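You operate a simulated robot arm through the tools that you are given. There is no shell and no other tool. Be economical: measure what you need, move in short steps, check, and stop when the job is done.

You run a simulated robot arm. Do the job below in one go: nothing can be reset, and whatever is moved stays where it is left.

Task
Purge the mint keg three times, then shut the blue lever, park its coupler and shut the valve wheel.
Fine: each time hold the vent button till the needle has dropped by half; lever before coupler; leave the regulator knob as it is.

The check looks at the end state, three seconds after you hand in, the way a careful person would. Anything else that was tipped, shoved, dropped, spilled or broken makes it a failure.

Robot
A 7-joint arm with a two-finger parallel gripper, fixed in place. Base frame: the origin is at the foot of the arm, x ahead of it, y to its left, z up; the work surface is at about z = 0.66. Readings come in m, degrees, newtons and seconds.
With the tool pointing down near the work surface it reaches from about 0.1 to 0.62 m from the base axis. Its first joint turns from -115.0 to 115.0 degrees. Payload 3.91 kg.
Tool frame: the origin (TCP) lies between the finger pads and is the grasp point; the fingertips stand 0.03 m ahead of it; z points along the fingers, y is the line along which they close. The gripper opens to 0.11 m. The fingers are 0.02 m wide and 0.01 m thick; the gripper's body (0.048 by 0.112 m) begins 0.055 m behind the TCP.
Orientation is that of the tool frame in the base frame, as [roll, pitch, yaw] about the fixed x, y, z axes, in that order (R = Rz(yaw) Ry(pitch) Rx(roll)). With the fingers straight down and closing along the base's y, the tool's x points along the base's -x, its y along +y and its z along -z.

Tools
- The arm moves only by the tool servo_tool. Its argument "increments" is a list of rows, each an object (a shift or turn left out is 0, a gripper value left out holds the last) with "delta_pos": the shift along the tool's x, y, z in m, a list of three; "dr": the turn, a rotation vector about the tool's x, y, z in degrees, a list of three; "fingers": the closure in counts, from 0 (fully open) to 255 (shut). In form: [{"delta_pos": [dx, dy, dz], "dr": [ax, ay, az], "fingers": fingers}, ...]. A call has 1 to 8 rows; each row is the pose to reach, as a shift and turn from the pose commanded when the call began, along the tool's axes at that moment. Each row takes 0.2 s and may step no farther than 0.05 m and 8.6 degrees from the row before; otherwise, or with a gripper value out of range, the whole call is refused. Where a pose cannot be reached the arm comes as near as it can. A force on the tool above 60 N (or 10 N above the force at the start of the call, whichever is more), or a blocked arm, ends the call early, and 0.2 s more pass. Each finger travels about 0.108 m/s and halts on what it meets, pressing with about 27 N; the grip force reading is that of the motor and also rises with nothing between the fingers. The clock runs only during rows and for 0.2 s after the last one: add rows that repeat a pose to give the fingers time. The reply holds the time, the measured pose of the TCP, the force on the tool along the base axes, the opening and the grip force, in the units named above and with some noise, with the torque about the TCP (base axes, N m) and any sound that the robot's microphone picked up.
- Cameras (640 x 400 px; columns grow to the right, rows downward): "scene" is fixed at [0.3993, -0.6506, 1.6996]; the picture's right is [0.93, 0.37, 0.00], its down [0.34, -0.88, -0.34] and it looks along [-0.12, 0.31, -0.94] (base axes); focal length 299 px, centre (320, 200). "wrist" rides on the gripper at [0.072, 0.017, -0.103] in the tool frame; the picture's right is [-0.23, 0.97, 0.00], its down [-0.76, -0.18, -0.62] and it looks along [-0.61, -0.14, 0.78] (tool axes); focal length 222 px, centre (320, 200). There is no depth. A picture from a camera that has moved, and an enlarged one, comes with that camera's place and axes in the base frame and with its lens.
- capture(camera): a new picture of that camera. No time passes.
- slide_trunk(by): slides the trunk up (or, below 0, down) by that many m; the arm rides with it, the base frame stays. It gives what a move gives, with no picture.
- close_up(camera, box): a new picture of the part [left, top, right, bottom] of that camera's present view, enlarged. No time passes.
- sign_off(): hands the job in; it is judged then, once.

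Go step by step. Nothing tells you positions but the pictures and the camera data: compare them with the known pose of the tool, close in by small moves and look again before you grip or let go. The budget is 120 turns and 68 pictures, counting those below and the enlarged ones. Unless the task says otherwise, let go and move clear before handing in, and close with one line.

The tools are called after "Call:" by a JSON object that holds its "method" and its "body". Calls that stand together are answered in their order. servo_tool: Moves the arm, as the interface text tells. Its arguments: {"type":"object","properties":{"increments":{"type":"array","items":{"type":"object","properties":{"delta_pos":{"type":"array","items":{"type":"number"}},"dr":{"type":"array","items":{"type":"number"}},"fingers":{"type":"number"}}}}},"required":["increments"]} The other tools are called the same way: slide_trunk (by) slides the trunk up or down; capture (camera) takes a picture; close_up (camera, box) takes an enlarged picture of a part of a camera's view; sign_off () hands the job in.

At the start:

```text
time: 0.0
tcp_pos: [0.3958, -0.3721, 1.3557]
orientation: [179.9, 0.0, 179.9]
contact_force: [0.4, 0.1, 0.2]
moment: [0.02, 0.03, -0.02]
finger_gap: 0.11
grip_force: 0.1
trunk travel left (down, up): [-0.925, 0.065]
```

scene: 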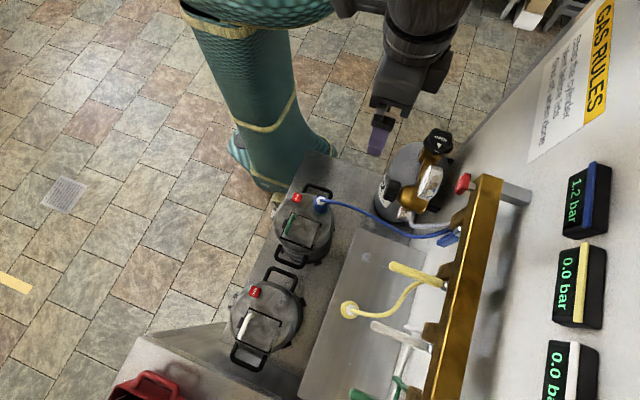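
wrist: 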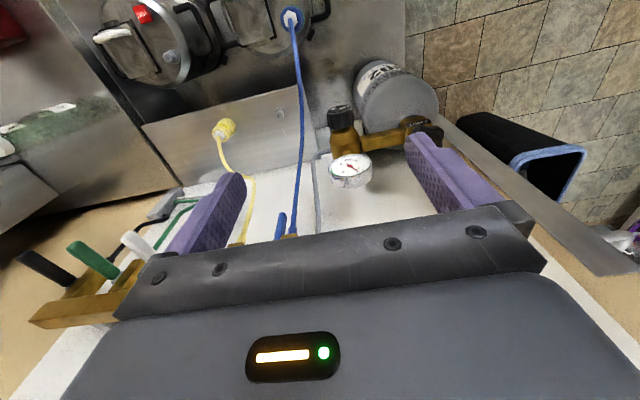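

I see two kegs, a gas bottle with a regulator, and a manifold with levers and couplers. I'll enlarge the views to identify the mint keg, vent buttons, gauge and signs.

Call:
{"method": "close_up", "body": {"camera": "scene", "box": [220, 160, 380, 260]}}

Call:
{"method": "close_up", "body": {"camera": "scene", "box": [360, 120, 520, 260]}}

Call:
{"method": "close_up", "body": {"camera": "scene", "box": [480, 0, 640, 160]}}

Call:
{"method": "close_up", "body": {"camera": "scene", "box": [320, 230, 500, 400]}}

Call:
{"method": "close_up", "body": {"camera": "wrist", "box": [200, 50, 460, 250]}}

```text
4.00 times, centred on (300, 210) of scene
camera zoom: at [0.3993, -0.6506, 1.6996], right [0.93, 0.37, 0.0], down [0.34, -0.88, -0.34], along [-0.12, 0.31, -0.94], focal length 1195 px, centre (400, 160)
```

zoom: 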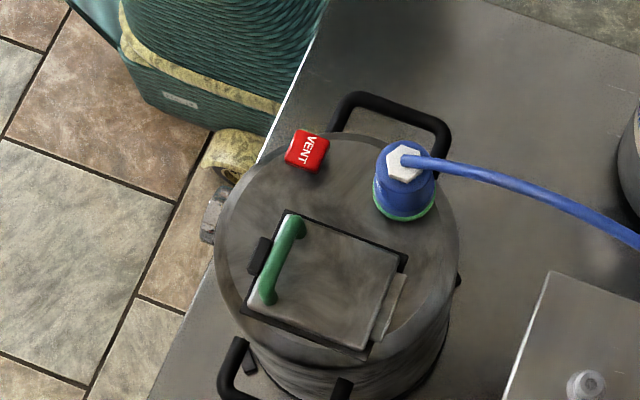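

```text
2.86 times, centred on (440, 190) of scene
camera zoom: at [0.3993, -0.6506, 1.6996], right [0.93, 0.37, 0.0], down [0.34, -0.88, -0.34], along [-0.12, 0.31, -0.94], focal length 854 px, centre (-23, 229)
```

zoom: 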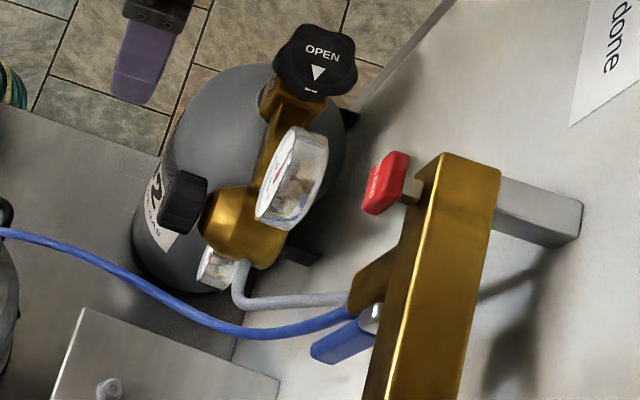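

```text
2.50 times, centred on (560, 80) of scene
camera zoom: at [0.3993, -0.6506, 1.6996], right [0.93, 0.37, 0.0], down [0.34, -0.88, -0.34], along [-0.12, 0.31, -0.94], focal length 747 px, centre (-280, 500)
```

zoom: 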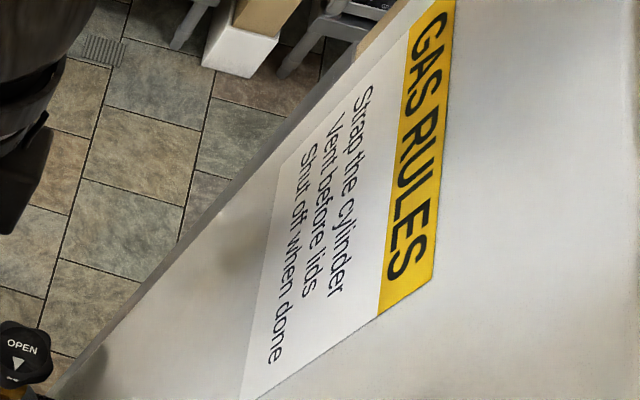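

```text
2.35 times, centred on (410, 315) of scene
camera zoom: at [0.3993, -0.6506, 1.6996], right [0.93, 0.37, 0.0], down [0.34, -0.88, -0.34], along [-0.12, 0.31, -0.94], focal length 703 px, centre (108, -71)
```

zoom: 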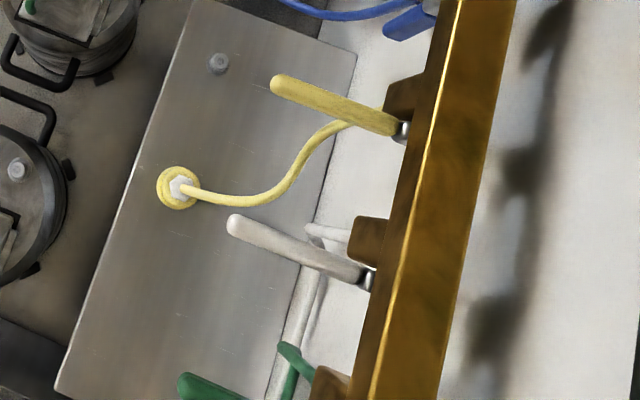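

```text
2.00 times, centred on (330, 150) of wrist
camera zoom: at [0.3226, -0.3562, 1.4598], right [0.23, 0.97, 0.0], down [0.76, -0.18, 0.62], along [0.61, -0.14, -0.78], focal length 444 px, centre (300, 300)
```

zoom: 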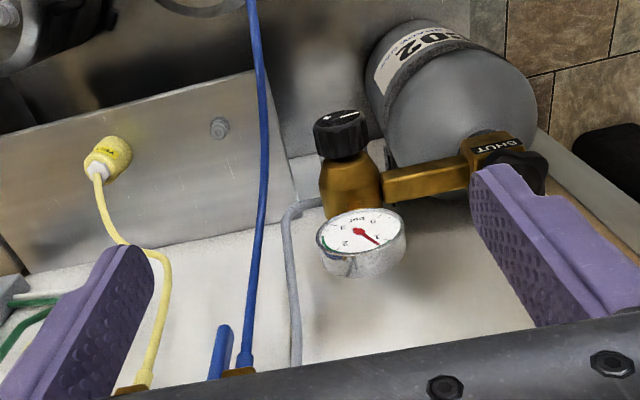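

The mint keg (green handle, green ring under the blue coupler) is near (0.27, -0.45), with its lid at about z 0.9. The blue lever is high, near (0.56, -0.48, 1.18), and the wheel is near (0.54, -0.18, 1.05). Next I'll check the gauges and displays.

Call:
{"method": "close_up", "body": {"camera": "scene", "box": [400, 120, 464, 220]}}

Call:
{"method": "close_up", "body": {"camera": "scene", "box": [530, 150, 640, 400]}}

Call:
{"method": "close_up", "body": {"camera": "wrist", "box": [0, 150, 320, 340]}}

Call:
{"method": "close_up", "body": {"camera": "wrist", "box": [80, 0, 340, 100]}}

```text
4.00 times, centred on (432, 170) of scene
camera zoom: at [0.3993, -0.6506, 1.6996], right [0.93, 0.37, 0.0], down [0.34, -0.88, -0.34], along [-0.12, 0.31, -0.94], focal length 1195 px, centre (-128, 320)
```

zoom: 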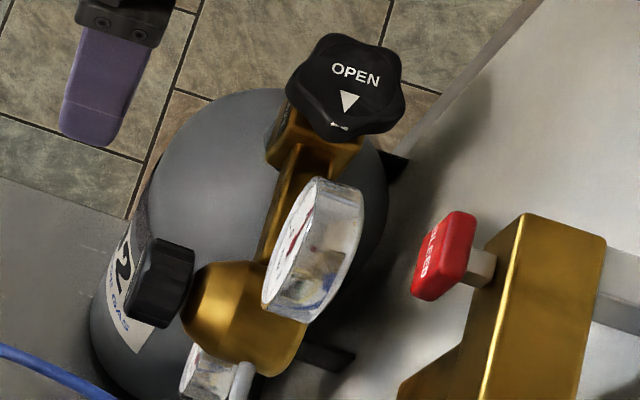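

```text
1.60 times, centred on (585, 275) of scene
camera zoom: at [0.3993, -0.6506, 1.6996], right [0.93, 0.37, 0.0], down [0.34, -0.88, -0.34], along [-0.12, 0.31, -0.94], focal length 478 px, centre (-104, 80)
```

zoom: 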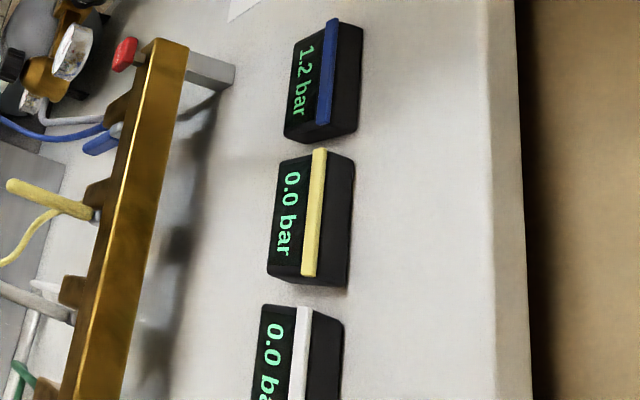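

```text
2.00 times, centred on (160, 245) of wrist
camera zoom: at [0.3226, -0.3562, 1.4598], right [0.23, 0.97, 0.0], down [0.76, -0.18, 0.62], along [0.61, -0.14, -0.78], focal length 444 px, centre (640, 110)
```

zoom: 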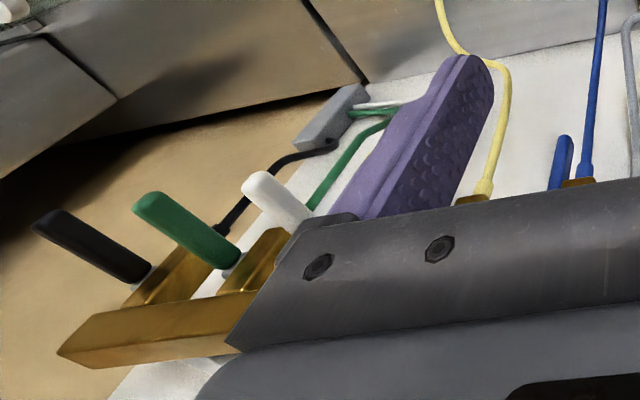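

```text
2.46 times, centred on (210, 50) of wrist
camera zoom: at [0.3226, -0.3562, 1.4598], right [0.23, 0.97, 0.0], down [0.76, -0.18, 0.62], along [0.61, -0.14, -0.78], focal length 547 px, centre (591, 569)
```

zoom: 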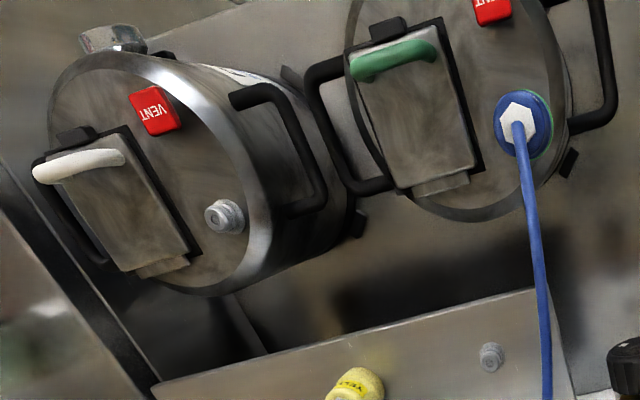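

The vent button, coupler and green handle identify the mint keg, and a gauge sits on the side of the keg facing -x. I'll move over the keg at height, then lower the trunk.

Call:
{"method": "servo_tool", "body": {"increments": [{"delta_pos": [0.045, 0, 0], "fingers": 255}, {"delta_pos": [0.09, 0, 0]}, {"delta_pos": [0.135, 0, 0]}, {"delta_pos": [0.18, 0, 0]}, {"delta_pos": [0.22, -0.02, 0]}, {"delta_pos": [0.22, -0.02, 0]}]}}

Call:
{"method": "slide_trunk", "body": {"by": -0.2}}

Call:
{"method": "capture", "body": {"camera": "wrist"}}

Call:
{"method": "capture", "body": {"camera": "scene"}}

```text
time: 1.4
tcp_pos: [0.1781, -0.3911, 1.3575]
orientation: [179.9, 0.0, -180.0]
contact_force: [-0.2, 1.1, 0.8]
moment: [-0.01, 0.02, 0.01]
finger_gap: 0.0001
grip_force: 27.1
trunk travel left (down, up): [-0.925, 0.065]
```

```text
time: 3.6
tcp_pos: [0.1781, -0.3941, 1.157]
orientation: [179.9, 0.0, 179.9]
contact_force: [-0.5, -0.9, 0.0]
moment: [0.03, 0.01, -0.01]
finger_gap: 0.0001
grip_force: 27.1
trunk travel left (down, up): [-0.725, 0.265]
```

```text
56 pictures are left
camera wrist: at [0.1046, -0.3772, 1.261], right [0.23, 0.97, 0.0], down [0.76, -0.18, 0.62], along [0.61, -0.14, -0.78], focal length 222 px, centre (320, 200)
```

wrist: 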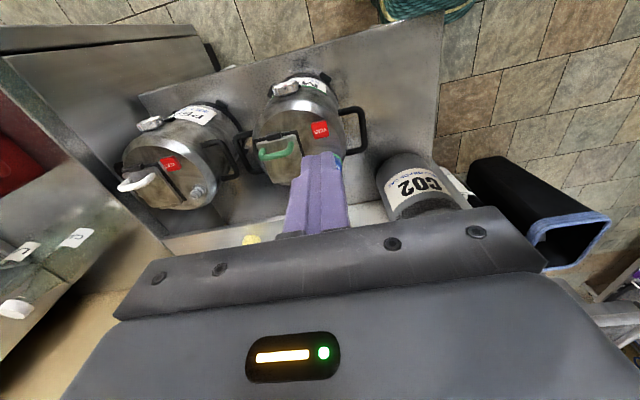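

```text
55 pictures are left
```

scene: 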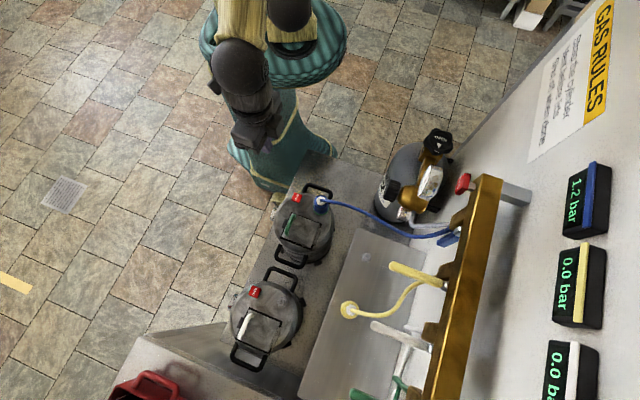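

The keg label starts with "M". I'll enlarge the keg and its gauge.

Call:
{"method": "close_up", "body": {"camera": "wrist", "box": [235, 60, 375, 190]}}

```text
3.08 times, centred on (305, 125) of wrist
camera zoom: at [0.1046, -0.3772, 1.261], right [0.23, 0.97, 0.0], down [0.76, -0.18, 0.62], along [0.61, -0.14, -0.78], focal length 684 px, centre (366, 431)
```

zoom: 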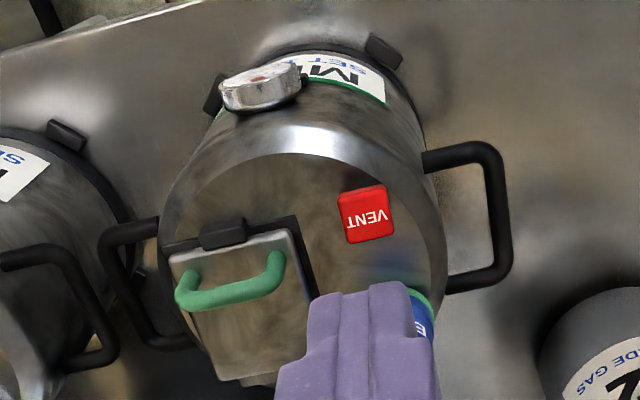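

The vent is near (0.234, -0.406, 0.91) and the keg gauge near (0.175, -0.457, 0.87). I'll tilt the tool about 35° so the wrist camera can see the gauge while a fingertip presses the vent, and stop short of contact.

Call:
{"method": "servo_tool", "body": {"increments": [{"delta_pos": [-0.008, -0.003, 0.03], "dr": [0, -7, 0]}, {"delta_pos": [-0.016, -0.005, 0.06], "dr": [0, -14, 0]}, {"delta_pos": [-0.024, -0.007, 0.09], "dr": [0, -21, 0]}, {"delta_pos": [-0.032, -0.009, 0.12], "dr": [0, -28, 0]}, {"delta_pos": [-0.039, -0.012, 0.15], "dr": [0, -35, 0]}, {"delta_pos": [-0.039, -0.012, 0.16], "dr": [0, -35, 0]}]}}

Call:
{"method": "capture", "body": {"camera": "wrist"}}

Call:
{"method": "close_up", "body": {"camera": "scene", "box": [220, 140, 380, 240]}}

```text
time: 5.0
tcp_pos: [0.2161, -0.4069, 0.9981]
orientation: [179.9, 35.1, -180.0]
contact_force: [0.2, 0.4, -0.1]
moment: [0.01, -0.01, 0.0]
finger_gap: 0.0
grip_force: 27.3
trunk travel left (down, up): [-0.725, 0.265]
```

```text
53 pictures are left
camera wrist: at [0.0973, -0.3905, 1.0397], right [0.19, 0.97, 0.13], down [0.27, -0.18, 0.95], along [0.95, -0.14, -0.29], focal length 222 px, centre (320, 200)
```

wrist: 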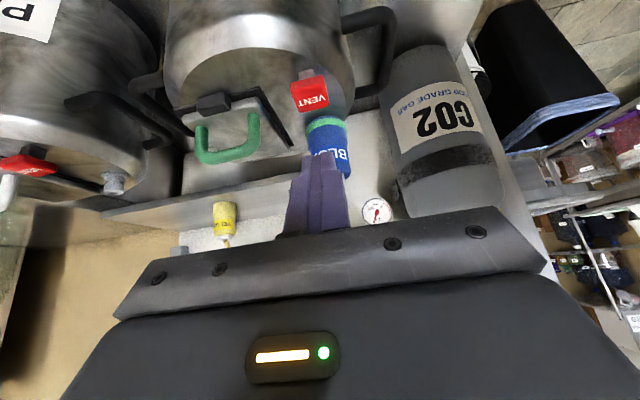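

```text
4.00 times, centred on (300, 190) of scene
camera zoom: at [0.3993, -0.6506, 1.6996], right [0.93, 0.37, 0.0], down [0.34, -0.88, -0.34], along [-0.12, 0.31, -0.94], focal length 1195 px, centre (400, 240)
```

zoom: 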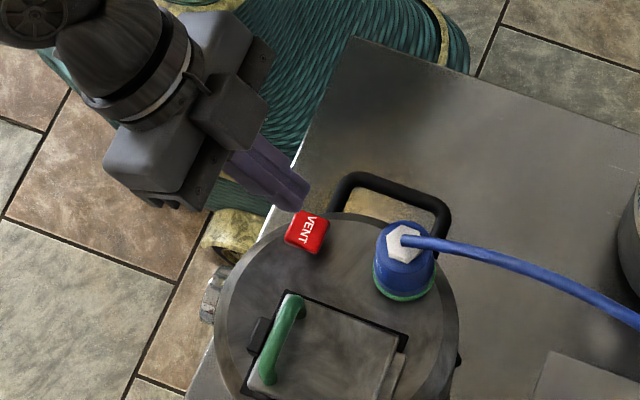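

The finger is lined up over the vent button at about (0.236, -0.408, 0.915). I'll lower it to about 2 cm above the button and check the gauge view.

Call:
{"method": "servo_tool", "body": {"increments": [{"delta_pos": [0.01, -0.001, 0.016]}, {"delta_pos": [0.02, -0.001, 0.032]}]}}

Call:
{"method": "capture", "body": {"camera": "wrist"}}

```text
time: 5.6
tcp_pos: [0.2168, -0.4083, 0.9602]
orientation: [-179.9, 35.0, -180.0]
contact_force: [-0.6, -0.1, -0.1]
moment: [-0.04, 0.01, -0.01]
finger_gap: 0.0001
grip_force: 26.5
trunk travel left (down, up): [-0.725, 0.265]
```

```text
51 pictures are left
camera wrist: at [0.0973, -0.3912, 1.0037], right [0.19, 0.97, 0.13], down [0.27, -0.18, 0.95], along [0.95, -0.14, -0.29], focal length 222 px, centre (320, 200)
```

wrist: 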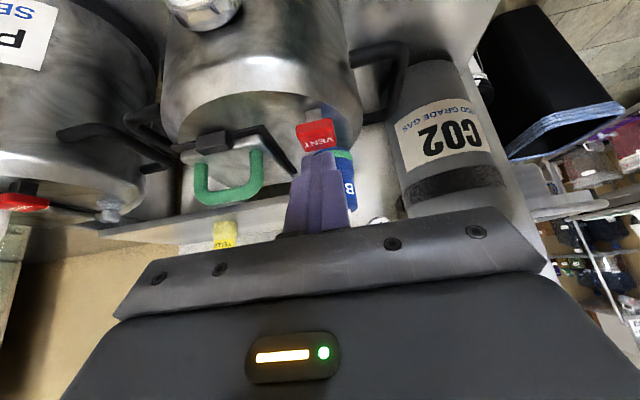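

The gauge shows at the top edge of the picture. I'll reduce the tilt slightly and lower a little to bring it into view.

Call:
{"method": "servo_tool", "body": {"increments": [{"delta_pos": [0.003, 0, 0.0076], "dr": [0, 5, 0]}, {"delta_pos": [0.003, 0, 0.0076], "dr": [0, 5, 0]}]}}

Call:
{"method": "close_up", "body": {"camera": "wrist", "box": [120, 0, 360, 150]}}

```text
time: 6.2
tcp_pos: [0.2179, -0.4066, 0.952]
orientation: [-180.0, 30.1, -179.9]
contact_force: [0.5, 0.0, 0.0]
moment: [-0.01, 0.02, -0.01]
finger_gap: 0.0
grip_force: 26.7
trunk travel left (down, up): [-0.725, 0.265]
```

```text
2.67 times, centred on (240, 75) of wrist
camera zoom: at [0.1026, -0.3908, 1.0054], right [0.2, 0.97, 0.11], down [0.35, -0.18, 0.92], along [0.92, -0.14, -0.37], focal length 592 px, centre (533, 533)
```

zoom: 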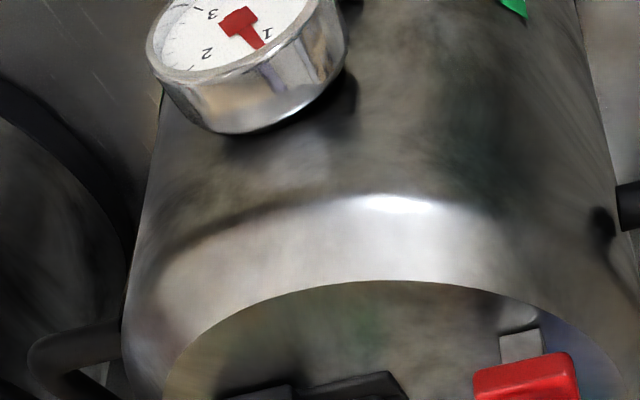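

The dial reads about 1.2 bar, which matches the blue display. Now I'll press straight down in small steps to find contact.

Call:
{"method": "servo_tool", "body": {"increments": [{"delta_pos": [0.004, 0, 0.0069]}]}}

Call:
{"method": "close_up", "body": {"camera": "wrist", "box": [140, 0, 360, 150]}}

```text
time: 6.6
tcp_pos: [0.2182, -0.4075, 0.9444]
orientation: [-179.9, 29.9, -180.0]
contact_force: [0.5, -1.1, 4.5]
moment: [0.0, -0.05, 0.03]
finger_gap: 0.0
grip_force: 26.9
trunk travel left (down, up): [-0.725, 0.265]
heard: click
```

```text
2.67 times, centred on (250, 75) of wrist
camera zoom: at [0.1035, -0.3901, 0.9973], right [0.2, 0.97, 0.11], down [0.35, -0.18, 0.92], along [0.92, -0.14, -0.37], focal length 592 px, centre (507, 533)
```

zoom: 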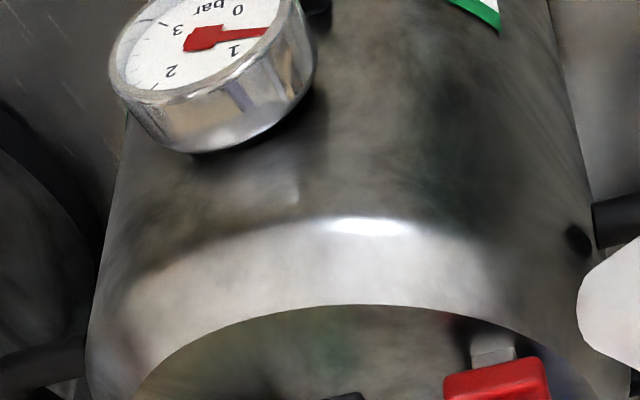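

The button clicked and the needle is already falling. I'll read it closely on the dial and on the display.

Call:
{"method": "close_up", "body": {"camera": "wrist", "box": [170, 0, 250, 50]}}

Call:
{"method": "close_up", "body": {"camera": "scene", "box": [550, 150, 630, 330]}}

```text
8.00 times, centred on (210, 25) of wrist
camera zoom: at [0.1035, -0.3901, 0.9973], right [0.2, 0.97, 0.11], down [0.35, -0.18, 0.92], along [0.92, -0.14, -0.37], focal length 1777 px, centre (1200, 1600)
```

zoom: 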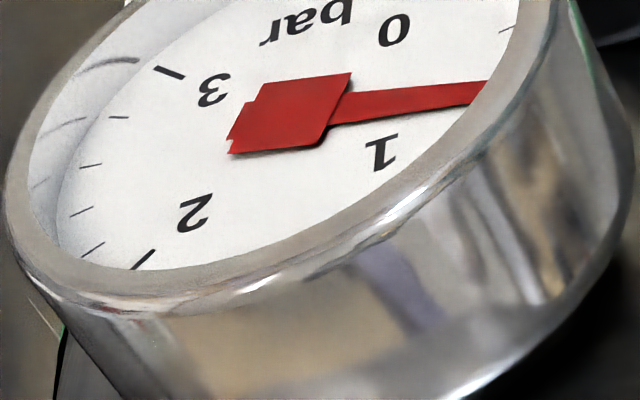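

```text
2.22 times, centred on (590, 240) of scene
camera zoom: at [0.3993, -0.6506, 1.6996], right [0.93, 0.37, 0.0], down [0.34, -0.88, -0.34], along [-0.12, 0.31, -0.94], focal length 664 px, centre (-280, 111)
```

zoom: 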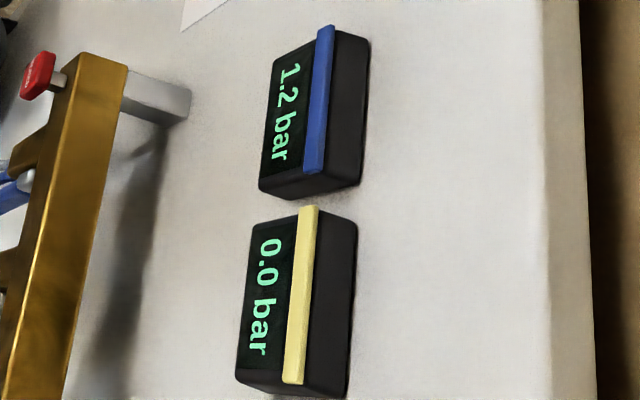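

The needle reads about 0.7 and the display shows line pressure, which stays at 1.2. I need about 0.6, so I'll hold one more short beat.

Call:
{"method": "servo_tool", "body": {"increments": [{"delta_pos": [0.0, 0, 0.0]}]}}

Call:
{"method": "close_up", "body": {"camera": "wrist", "box": [170, 0, 250, 50]}}

```text
time: 7.0
tcp_pos: [0.2191, -0.4063, 0.9436]
orientation: [-180.0, 30.1, 180.0]
contact_force: [0.2, -2.0, 5.2]
moment: [-0.08, -0.03, 0.01]
finger_gap: 0.0
grip_force: 27.1
trunk travel left (down, up): [-0.725, 0.265]
```

```text
8.00 times, centred on (210, 25) of wrist
camera zoom: at [0.1035, -0.3901, 0.9971], right [0.2, 0.97, 0.11], down [0.35, -0.18, 0.92], along [0.92, -0.14, -0.37], focal length 1777 px, centre (1200, 1600)
```

zoom: 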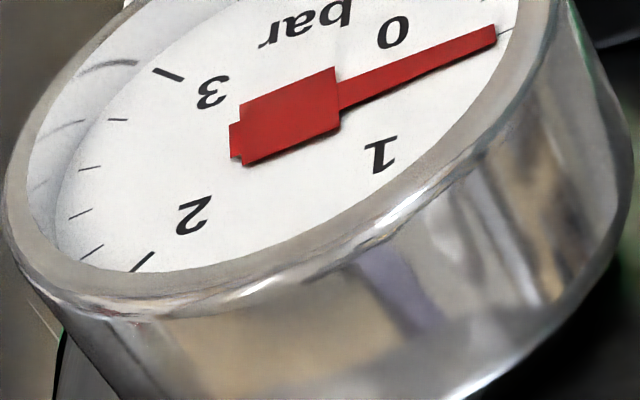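

The needle is at about 0.44, past half. I'll release and let the keg refill.

Call:
{"method": "servo_tool", "body": {"increments": [{"delta_pos": [-0.004, 0, -0.0069]}, {"delta_pos": [-0.004, 0, -0.0069]}, {"delta_pos": [-0.004, 0, -0.0069]}, {"delta_pos": [-0.004, 0, -0.0069]}, {"delta_pos": [-0.004, 0, -0.0069]}, {"delta_pos": [-0.004, 0, -0.0069]}, {"delta_pos": [-0.004, 0, -0.0069]}, {"delta_pos": [-0.004, 0, -0.0069]}]}}

Call:
{"method": "close_up", "body": {"camera": "wrist", "box": [170, 0, 250, 50]}}

```text
time: 8.8
tcp_pos: [0.2185, -0.4069, 0.952]
orientation: [-179.9, 30.0, 179.9]
contact_force: [0.2, 0.8, -0.5]
moment: [-0.01, -0.01, 0.02]
finger_gap: 0.0
grip_force: 27.1
trunk travel left (down, up): [-0.725, 0.265]
```

```text
8.00 times, centred on (210, 25) of wrist
camera zoom: at [0.1035, -0.3896, 1.0056], right [0.2, 0.97, 0.11], down [0.35, -0.18, 0.92], along [0.92, -0.14, -0.37], focal length 1777 px, centre (1200, 1600)
```

zoom: 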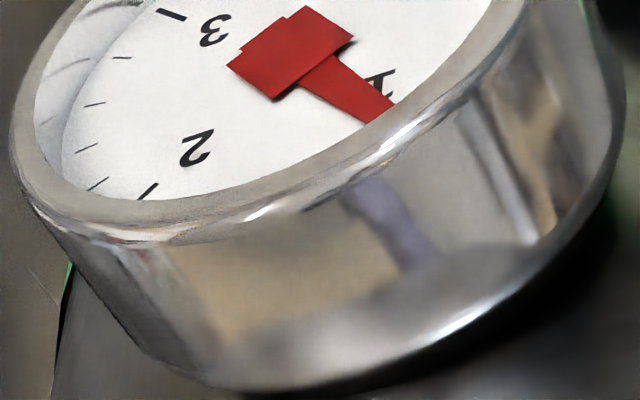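

The needle is back to about 1.1. I'll wait a little longer for full pressure, then make the second press with a slightly longer hold.

Call:
{"method": "servo_tool", "body": {"increments": [{"delta_pos": [0, 0, 0]}, {"delta_pos": [0, 0, 0]}, {"delta_pos": [0, 0, 0]}, {"delta_pos": [0, 0, 0]}, {"delta_pos": [0, 0, 0]}, {"delta_pos": [0, 0, 0]}, {"delta_pos": [0.004, 0, 0.0069]}, {"delta_pos": [0.004, 0, 0.0069]}]}}

Call:
{"method": "close_up", "body": {"camera": "wrist", "box": [170, 0, 250, 50]}}

```text
time: 10.6
tcp_pos: [0.2187, -0.4062, 0.9447]
orientation: [-180.0, 30.0, 180.0]
contact_force: [-1.1, 1.3, 5.0]
moment: [0.0, 0.01, -0.03]
finger_gap: 0.0
grip_force: 27.1
trunk travel left (down, up): [-0.725, 0.265]
heard: click
```

```text
8.00 times, centred on (210, 25) of wrist
camera zoom: at [0.1041, -0.3896, 0.9974], right [0.2, 0.97, 0.11], down [0.35, -0.18, 0.92], along [0.92, -0.14, -0.37], focal length 1777 px, centre (1200, 1600)
```

zoom: 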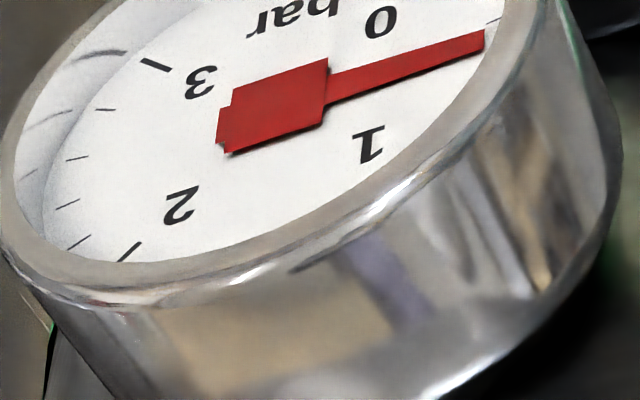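

The needle is at about 0.5, below half, so the second purge is done. I'll release and refill.

Call:
{"method": "servo_tool", "body": {"increments": [{"delta_pos": [-0.004, 0, -0.0069]}, {"delta_pos": [-0.004, 0, -0.0069]}, {"delta_pos": [-0.004, 0, -0.0069]}, {"delta_pos": [-0.004, 0, -0.0069]}, {"delta_pos": [-0.004, 0, -0.0069]}, {"delta_pos": [-0.004, 0, -0.0069]}, {"delta_pos": [-0.004, 0, -0.0069]}, {"delta_pos": [-0.004, 0, -0.0069]}]}}

Call:
{"method": "servo_tool", "body": {"increments": [{"delta_pos": [0, 0, 0]}, {"delta_pos": [0, 0, 0]}, {"delta_pos": [0, 0, 0]}, {"delta_pos": [0, 0, 0]}, {"delta_pos": [0, 0, 0]}, {"delta_pos": [0, 0, 0]}, {"delta_pos": [0.004, 0, 0.0069]}, {"delta_pos": [0.004, 0, 0.0069]}]}}

Call:
{"method": "close_up", "body": {"camera": "wrist", "box": [170, 0, 250, 50]}}

```text
time: 12.4
tcp_pos: [0.2192, -0.4061, 0.9526]
orientation: [179.9, 29.9, -180.0]
contact_force: [0.1, 0.3, -0.7]
moment: [-0.01, -0.01, -0.01]
finger_gap: 0.0
grip_force: 26.7
trunk travel left (down, up): [-0.725, 0.265]
```

```text
time: 14.2
tcp_pos: [0.2205, -0.407, 0.9453]
orientation: [-179.9, 30.0, 179.9]
contact_force: [-0.8, 0.9, 4.8]
moment: [0.05, 0.01, -0.02]
finger_gap: 0.0001
grip_force: 27.2
trunk travel left (down, up): [-0.725, 0.265]
heard: click
```

```text
8.00 times, centred on (210, 25) of wrist
camera zoom: at [0.1056, -0.3901, 0.9975], right [0.2, 0.97, 0.11], down [0.35, -0.18, 0.92], along [0.92, -0.14, -0.37], focal length 1777 px, centre (1200, 1600)
```

zoom: 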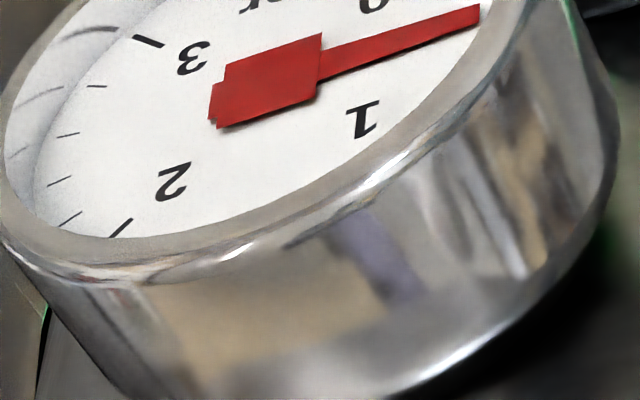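

The third purge is past half too. I'll release, back off, and raise the trunk to inspect the lever.

Call:
{"method": "servo_tool", "body": {"increments": [{"delta_pos": [-0.004, 0, -0.0069]}, {"delta_pos": [-0.01, 0, -0.04]}, {"delta_pos": [-0.02, 0, -0.085]}, {"delta_pos": [-0.02, 0, -0.12], "dr": [0, -7, 0]}, {"delta_pos": [-0.02, 0, -0.12], "dr": [0, -14, 0]}]}}

Call:
{"method": "slide_trunk", "body": {"by": 0.12}}

Call:
{"method": "capture", "body": {"camera": "wrist"}}

```text
time: 15.4
tcp_pos: [0.1768, -0.4059, 1.0572]
orientation: [180.0, 44.0, 179.9]
contact_force: [0.0, -0.6, 0.3]
moment: [0.02, -0.02, -0.01]
finger_gap: 0.0
grip_force: 27.2
trunk travel left (down, up): [-0.725, 0.265]
```

```text
time: 16.9
tcp_pos: [0.1778, -0.4038, 1.1779]
orientation: [180.0, 43.9, 180.0]
contact_force: [-0.9, 0.6, -0.5]
moment: [0.04, -0.01, 0.01]
finger_gap: 0.0
grip_force: 26.8
trunk travel left (down, up): [-0.845, 0.145]
```

```text
42 pictures are left
camera wrist: at [0.053, -0.3883, 1.2019], right [0.16, 0.97, 0.16], down [0.11, -0.18, 0.98], along [0.98, -0.14, -0.14], focal length 222 px, centre (320, 200)
```

wrist: 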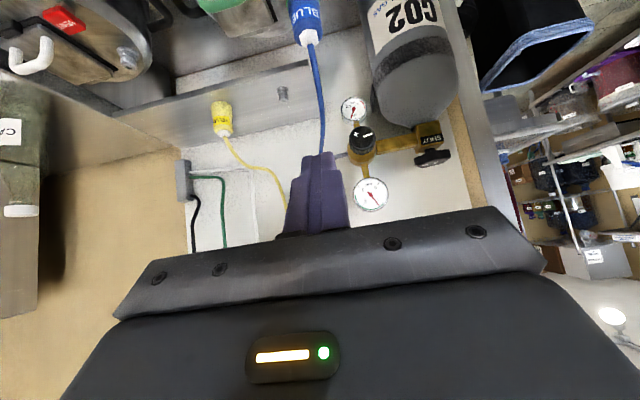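

The gripper body blocks the upper view here. I'll go higher and closer with the fingers open to look at the blue lever.

Call:
{"method": "slide_trunk", "body": {"by": 0.12}}

Call:
{"method": "servo_tool", "body": {"increments": [{"delta_pos": [-0.035, -0.012, 0.006], "fingers": 0}, {"delta_pos": [-0.07, -0.024, 0.012]}, {"delta_pos": [-0.106, -0.036, 0.019]}, {"delta_pos": [-0.106, -0.036, 0.019]}]}}

Call:
{"method": "close_up", "body": {"camera": "wrist", "box": [200, 60, 440, 220]}}

```text
time: 18.4
tcp_pos: [0.1766, -0.4058, 1.2974]
orientation: [179.9, 44.0, -180.0]
contact_force: [0.4, 0.0, 0.0]
moment: [-0.01, 0.01, 0.0]
finger_gap: 0.0
grip_force: 27.3
trunk travel left (down, up): [-0.965, 0.025]
```

```text
time: 19.4
tcp_pos: [0.2659, -0.4416, 1.3623]
orientation: [180.0, 44.0, -180.0]
contact_force: [0.3, 0.0, 0.4]
moment: [0.03, 0.01, 0.04]
finger_gap: 0.1098
grip_force: 0.1
trunk travel left (down, up): [-0.965, 0.025]
```

```text
2.50 times, centred on (320, 140) of wrist
camera zoom: at [0.1409, -0.4254, 1.3859], right [0.16, 0.97, 0.16], down [0.11, -0.18, 0.98], along [0.98, -0.14, -0.14], focal length 555 px, centre (320, 350)
```

zoom: 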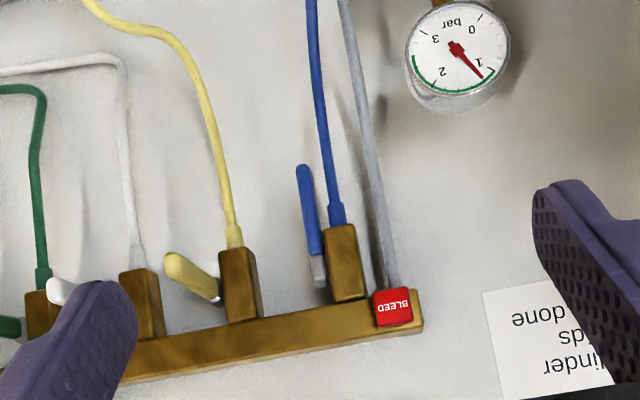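

The blue lever hangs straight down (open), with its pivot near (0.555, -0.477, 1.27) and tip near z 1.178, and shut levers point toward -x. I'll close the fingers, turn the tool to horizontal then slightly upward, and swing the lever tip forward and up from below and behind.

Call:
{"method": "servo_tool", "body": {"increments": [{"delta_pos": [0, -0.006, 0], "dr": [0, -8, 0], "fingers": 255}, {"delta_pos": [0, -0.012, 0], "dr": [0, -16, 0]}, {"delta_pos": [0, -0.018, 0], "dr": [0, -24, 0]}, {"delta_pos": [0, -0.024, 0], "dr": [0, -32, 0]}, {"delta_pos": [0, -0.03, 0], "dr": [0, -40, 0]}, {"delta_pos": [0, -0.036, 0], "dr": [0, -46, 0]}, {"delta_pos": [0, -0.037, 0], "dr": [0, -46, 0]}]}}

Call:
{"method": "slide_trunk", "body": {"by": -0.2}}

Call:
{"method": "capture", "body": {"camera": "scene"}}

```text
time: 21.0
tcp_pos: [0.2668, -0.477, 1.3587]
orientation: [-24.0, 89.9, -23.9]
contact_force: [0.5, -0.8, -0.5]
moment: [0.02, 0.03, -0.02]
finger_gap: 0.0001
grip_force: 26.8
trunk travel left (down, up): [-0.965, 0.025]
```

```text
time: 23.1
tcp_pos: [0.2665, -0.4762, 1.1577]
orientation: [26.5, 89.9, 26.4]
contact_force: [0.6, 0.1, 0.3]
moment: [-0.06, 0.04, 0.01]
finger_gap: 0.0002
grip_force: 27.2
trunk travel left (down, up): [-0.765, 0.225]
```

```text
40 pictures are left
```

scene: 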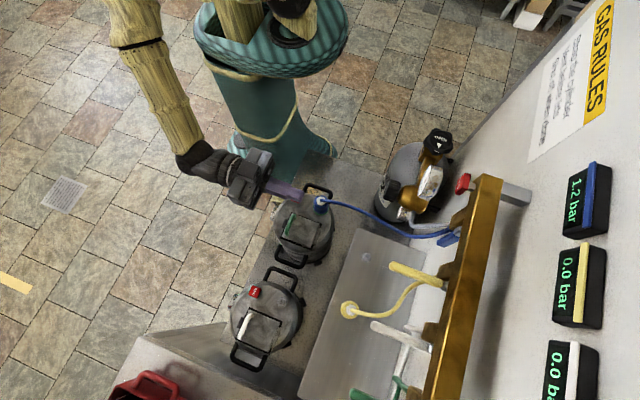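

The tool is horizontal, pointing +x. I'll pitch it 20° upward and move to the staging point below and in front of the lever.

Call:
{"method": "servo_tool", "body": {"increments": [{"delta_pos": [0.02, -0.001, 0.04], "dr": [0, -7, 0]}, {"delta_pos": [0.04, -0.002, 0.08], "dr": [0, -14, 0]}, {"delta_pos": [0.06, -0.003, 0.12], "dr": [0, -20, 0]}, {"delta_pos": [0.06, -0.003, 0.12], "dr": [0, -20, 0]}]}}

Call:
{"method": "capture", "body": {"camera": "scene"}}

Call:
{"method": "capture", "body": {"camera": "wrist"}}

```text
time: 24.1
tcp_pos: [0.389, -0.4844, 1.0978]
orientation: [0.1, 69.9, 0.1]
contact_force: [0.1, 0.4, -0.3]
moment: [-0.01, 0.01, 0.02]
finger_gap: 0.0003
grip_force: 26.6
trunk travel left (down, up): [-0.765, 0.225]
```

```text
39 pictures are left
```

scene: 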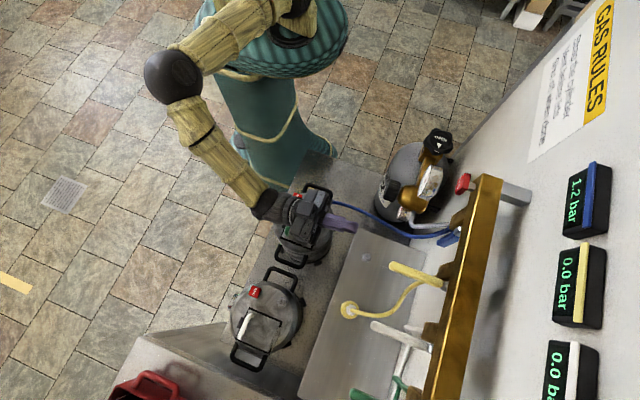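

```text
38 pictures are left
camera wrist: at [0.3157, -0.4669, 0.9941], right [-0.08, 0.97, 0.21], down [-0.85, -0.18, 0.5], along [0.53, -0.14, 0.84], focal length 222 px, centre (320, 200)
```

wrist: 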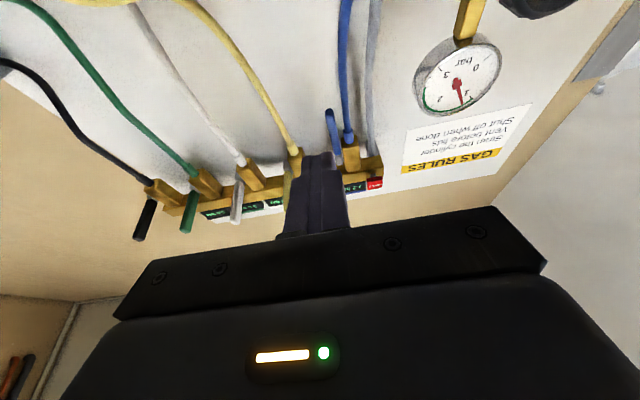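

The lever tip again triangulates to about (0.557, -0.4755, 1.177), with the hose about 2.4 cm to its +y side. I'll advance along the finger direction beneath the tip.

Call:
{"method": "servo_tool", "body": {"increments": [{"delta_pos": [0.001, 0.002, 0.045]}, {"delta_pos": [0.002, 0.003, 0.09]}, {"delta_pos": [0.004, 0.003, 0.13]}, {"delta_pos": [0.004, 0.003, 0.145]}]}}

Call:
{"method": "close_up", "body": {"camera": "wrist", "box": [240, 60, 420, 240]}}

Call:
{"method": "close_up", "body": {"camera": "scene", "box": [360, 180, 520, 300]}}

```text
time: 25.1
tcp_pos: [0.5268, -0.4764, 1.1424]
orientation: [0.0, 70.0, 0.1]
contact_force: [0.8, 1.0, 0.7]
moment: [0.02, 0.0, 0.01]
finger_gap: 0.0001
grip_force: 26.8
trunk travel left (down, up): [-0.765, 0.225]
```

```text
2.22 times, centred on (330, 150) of wrist
camera zoom: at [0.4532, -0.4612, 1.0384], right [-0.08, 0.97, 0.21], down [-0.85, -0.18, 0.5], along [0.53, -0.14, 0.84], focal length 494 px, centre (298, 311)
```

zoom: 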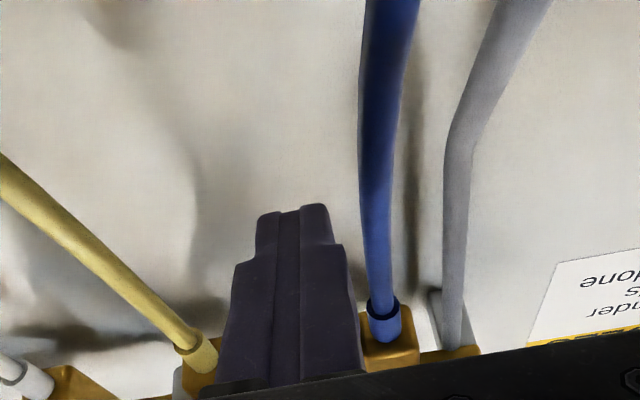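

```text
3.33 times, centred on (440, 240) of scene
camera zoom: at [0.3993, -0.6506, 1.6996], right [0.93, 0.37, 0.0], down [0.34, -0.88, -0.34], along [-0.12, 0.31, -0.94], focal length 996 px, centre (-80, 67)
```

zoom: 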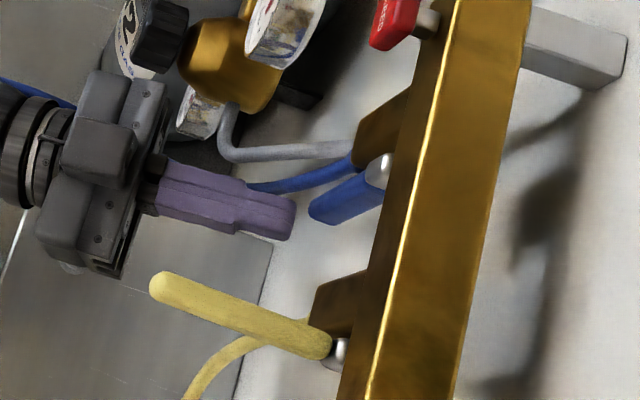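

The finger is directly below the lever tip with clearance. I'll advance 3.5 cm further so the finger reaches behind the tip, then raise it slightly.

Call:
{"method": "servo_tool", "body": {"increments": [{"delta_pos": [0, -0.003, 0.018]}, {"delta_pos": [0, -0.003, 0.035]}, {"delta_pos": [-0.0075, -0.003, 0.038]}, {"delta_pos": [-0.0075, -0.003, 0.038]}]}}

Call:
{"method": "close_up", "body": {"camera": "scene", "box": [360, 180, 520, 300]}}

```text
time: 26.1
tcp_pos: [0.5598, -0.4807, 1.1636]
orientation: [0.1, 70.1, 0.1]
contact_force: [0.7, -1.2, -5.1]
moment: [0.0, 0.07, -0.06]
finger_gap: 0.0001
grip_force: 27.4
trunk travel left (down, up): [-0.765, 0.225]
```

```text
3.33 times, centred on (440, 240) of scene
camera zoom: at [0.3993, -0.6506, 1.6996], right [0.93, 0.37, 0.0], down [0.34, -0.88, -0.34], along [-0.12, 0.31, -0.94], focal length 996 px, centre (-80, 67)
```

zoom: 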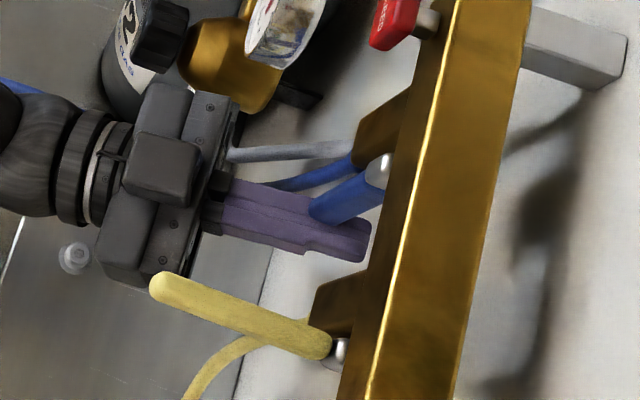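

Light contact (5 N) shows the finger is against the lever's tip. I'll start swinging it along its arc toward -x and up.

Call:
{"method": "servo_tool", "body": {"increments": [{"delta_pos": [-0.006, 0, -0.011]}, {"delta_pos": [-0.013, 0, -0.0213]}, {"delta_pos": [-0.03, 0, -0.0396]}, {"delta_pos": [-0.051, 0, -0.0528]}]}}

Call:
{"method": "close_up", "body": {"camera": "scene", "box": [360, 180, 520, 300]}}

```text
time: 27.1
tcp_pos: [0.4901, -0.4815, 1.1938]
orientation: [0.0, 69.9, -0.1]
contact_force: [-0.2, -1.0, -0.1]
moment: [0.02, 0.05, 0.0]
finger_gap: 0.0
grip_force: 27.2
trunk travel left (down, up): [-0.765, 0.225]
```

```text
3.33 times, centred on (440, 240) of scene
camera zoom: at [0.3993, -0.6506, 1.6996], right [0.93, 0.37, 0.0], down [0.34, -0.88, -0.34], along [-0.12, 0.31, -0.94], focal length 996 px, centre (-80, 67)
```

zoom: 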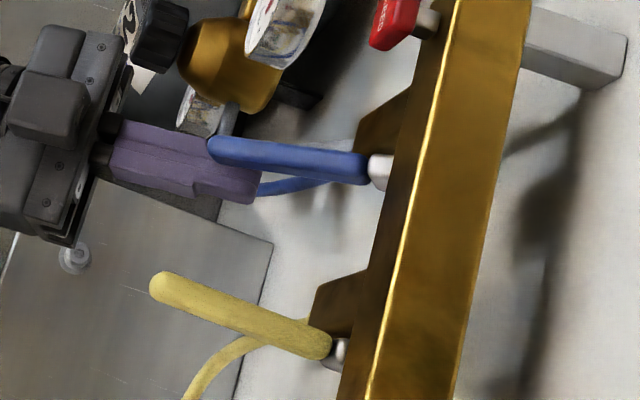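

The lever has swung most of the way and needs a bit more upward to be horizontal like the yellow one. I'll push straight up gently.

Call:
{"method": "servo_tool", "body": {"increments": [{"delta_pos": [-0.0188, 0, -0.0025]}, {"delta_pos": [-0.0333, 0, -0.0038]}, {"delta_pos": [-0.043, 0, -0.003]}, {"delta_pos": [-0.048, 0, -0.003]}]}}

Call:
{"method": "close_up", "body": {"camera": "scene", "box": [360, 180, 520, 300]}}

```text
time: 28.1
tcp_pos: [0.4727, -0.4798, 1.2363]
orientation: [0.3, 70.2, 0.3]
contact_force: [3.1, 2.2, -8.9]
moment: [-0.03, 0.26, 0.06]
finger_gap: 0.0001
grip_force: 26.7
trunk travel left (down, up): [-0.765, 0.225]
```

```text
3.33 times, centred on (440, 240) of scene
camera zoom: at [0.3993, -0.6506, 1.6996], right [0.93, 0.37, 0.0], down [0.34, -0.88, -0.34], along [-0.12, 0.31, -0.94], focal length 996 px, centre (-80, 67)
```

zoom: 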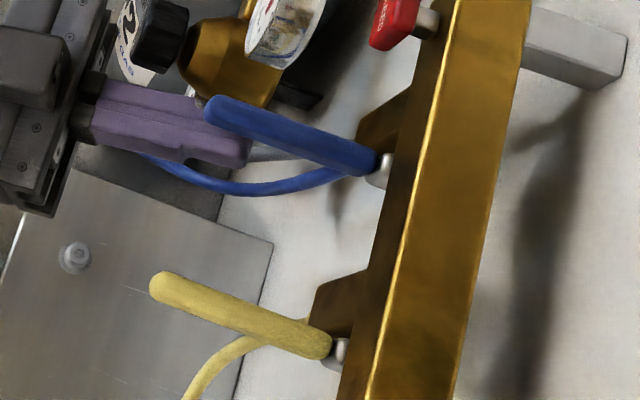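

The blue lever is now parallel to the shut yellow one. I'll give a small further push to confirm the stop, then back away downwards.

Call:
{"method": "servo_tool", "body": {"increments": [{"delta_pos": [-0.005, 0, -0.002]}, {"delta_pos": [-0.005, 0, -0.002]}]}}

Call:
{"method": "servo_tool", "body": {"increments": [{"delta_pos": [0.015, 0, 0]}, {"delta_pos": [0.02, 0, -0.04]}, {"delta_pos": [0.02, 0, -0.09]}, {"delta_pos": [0.02, 0, -0.135]}, {"delta_pos": [0.02, 0, -0.16]}]}}

Call:
{"method": "capture", "body": {"camera": "scene"}}

Call:
{"method": "close_up", "body": {"camera": "wrist", "box": [160, 0, 480, 200]}}

```text
time: 28.7
tcp_pos: [0.4711, -0.4794, 1.2375]
orientation: [0.7, 70.6, 0.7]
contact_force: [3.4, 9.8, -32.0]
moment: [-0.21, 0.89, 0.38]
finger_gap: 0.0
grip_force: 27.1
trunk travel left (down, up): [-0.765, 0.225]
```

```text
time: 29.9
tcp_pos: [0.3248, -0.479, 1.1703]
orientation: [0.0, 70.1, -0.1]
contact_force: [0.2, -0.7, -0.5]
moment: [0.01, 0.04, 0.0]
finger_gap: 0.0001
grip_force: 27.4
trunk travel left (down, up): [-0.765, 0.225]
```

```text
32 pictures are left
```

scene: 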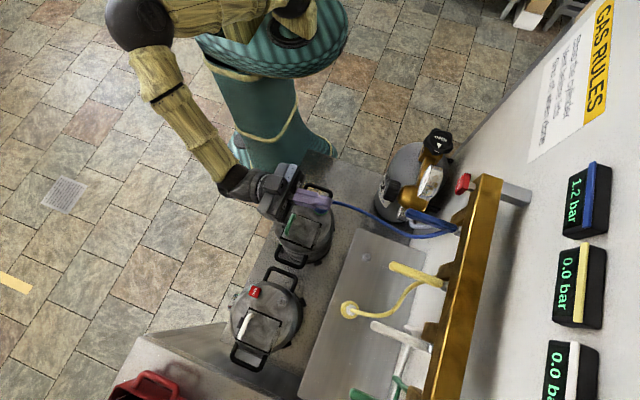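

```text
2.00 times, centred on (320, 100) of wrist
camera zoom: at [0.2525, -0.4618, 1.0661], right [-0.08, 0.97, 0.21], down [-0.85, -0.18, 0.5], along [0.53, -0.14, 0.84], focal length 444 px, centre (320, 400)
```

zoom: 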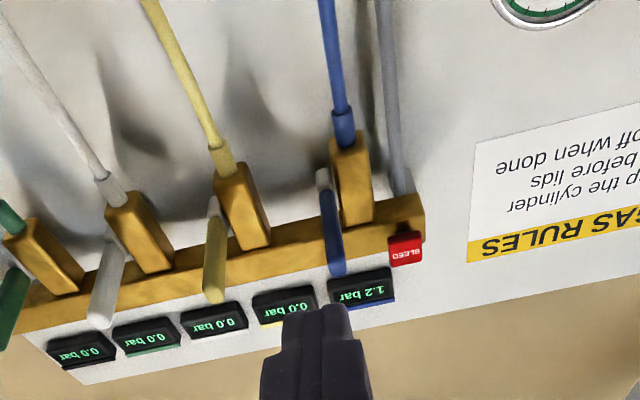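

The lever is firmly at its stop and shut. Next I'll bring the tool back to vertical above the blue coupler.

Call:
{"method": "servo_tool", "body": {"increments": [{"delta_pos": [-0.004, 0.01, 0], "dr": [0, 8, 0]}, {"delta_pos": [-0.008, 0.02, 0], "dr": [0, 16, 0]}, {"delta_pos": [-0.012, 0.03, 0], "dr": [0, 24, 0]}, {"delta_pos": [-0.016, 0.04, 0], "dr": [0, 32, 0]}, {"delta_pos": [-0.02, 0.05, 0], "dr": [0, 40, 0]}, {"delta_pos": [-0.024, 0.06, 0], "dr": [0, 48, 0]}, {"delta_pos": [-0.028, 0.07, 0], "dr": [0, 56, 0]}, {"delta_pos": [-0.03, 0.075, 0], "dr": [0, 64, 0]}]}}

Call:
{"method": "servo_tool", "body": {"increments": [{"delta_pos": [0, 0, 0], "dr": [0, 8, 0], "fingers": 0}, {"delta_pos": [0, 0, 0], "dr": [0, 16, 0]}, {"delta_pos": [0, 0, 0], "dr": [0, 24, 0]}, {"delta_pos": [0, 0, 0], "dr": [0, 32, 0]}, {"delta_pos": [0, 0, 0], "dr": [0, 40, 0]}, {"delta_pos": [0, 0, 0], "dr": [0, 46, 0]}, {"delta_pos": [0, 0, 0], "dr": [0, 46, 0]}]}}

Call:
{"method": "capture", "body": {"camera": "wrist"}}

```text
time: 31.7
tcp_pos: [0.3128, -0.4056, 1.1966]
orientation: [-180.0, 45.9, 180.0]
contact_force: [0.5, -0.4, -0.2]
moment: [-0.01, -0.02, 0.0]
finger_gap: 0.0
grip_force: 27.0
trunk travel left (down, up): [-0.765, 0.225]
```

```text
time: 33.3
tcp_pos: [0.3138, -0.4045, 1.1967]
orientation: [180.0, -0.2, -180.0]
contact_force: [0.1, 0.2, -0.1]
moment: [0.01, 0.01, -0.01]
finger_gap: 0.1098
grip_force: 0.1
trunk travel left (down, up): [-0.765, 0.225]
```

```text
30 pictures are left
camera wrist: at [0.2413, -0.3891, 1.3008], right [0.23, 0.97, 0.0], down [0.76, -0.18, 0.62], along [0.61, -0.14, -0.78], focal length 222 px, centre (320, 200)
```

wrist: 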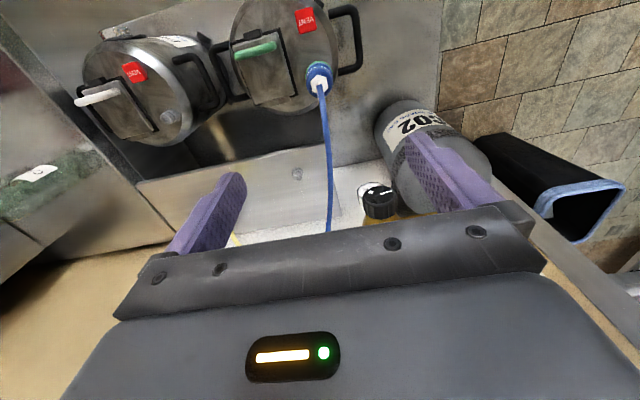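

Call:
{"method": "close_up", "body": {"camera": "wrist", "box": [270, 0, 370, 110]}}

Call:
{"method": "close_up", "body": {"camera": "wrist", "box": [190, 130, 350, 230]}}

```text
3.64 times, centred on (320, 55) of wrist
camera zoom: at [0.2413, -0.3891, 1.3008], right [0.23, 0.97, 0.0], down [0.76, -0.18, 0.62], along [0.61, -0.14, -0.78], focal length 808 px, centre (320, 727)
```

zoom: 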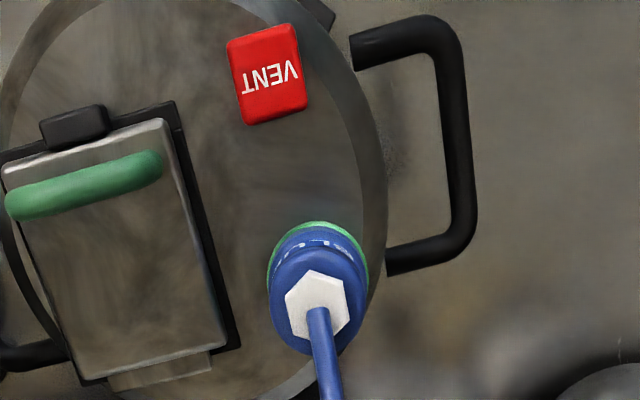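

```text
4.00 times, centred on (270, 180) of wrist
camera zoom: at [0.2413, -0.3891, 1.3008], right [0.23, 0.97, 0.0], down [0.76, -0.18, 0.62], along [0.61, -0.14, -0.78], focal length 888 px, centre (520, 280)
```

zoom: 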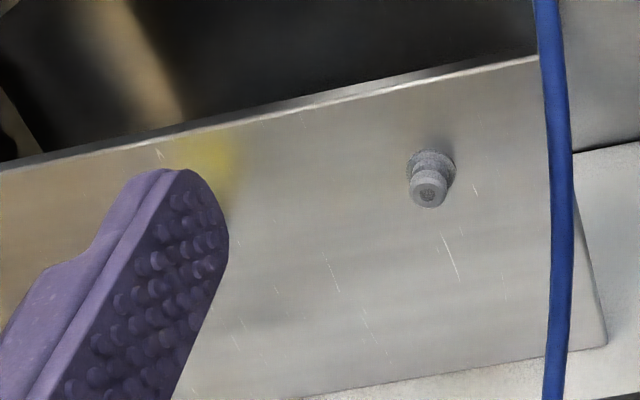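

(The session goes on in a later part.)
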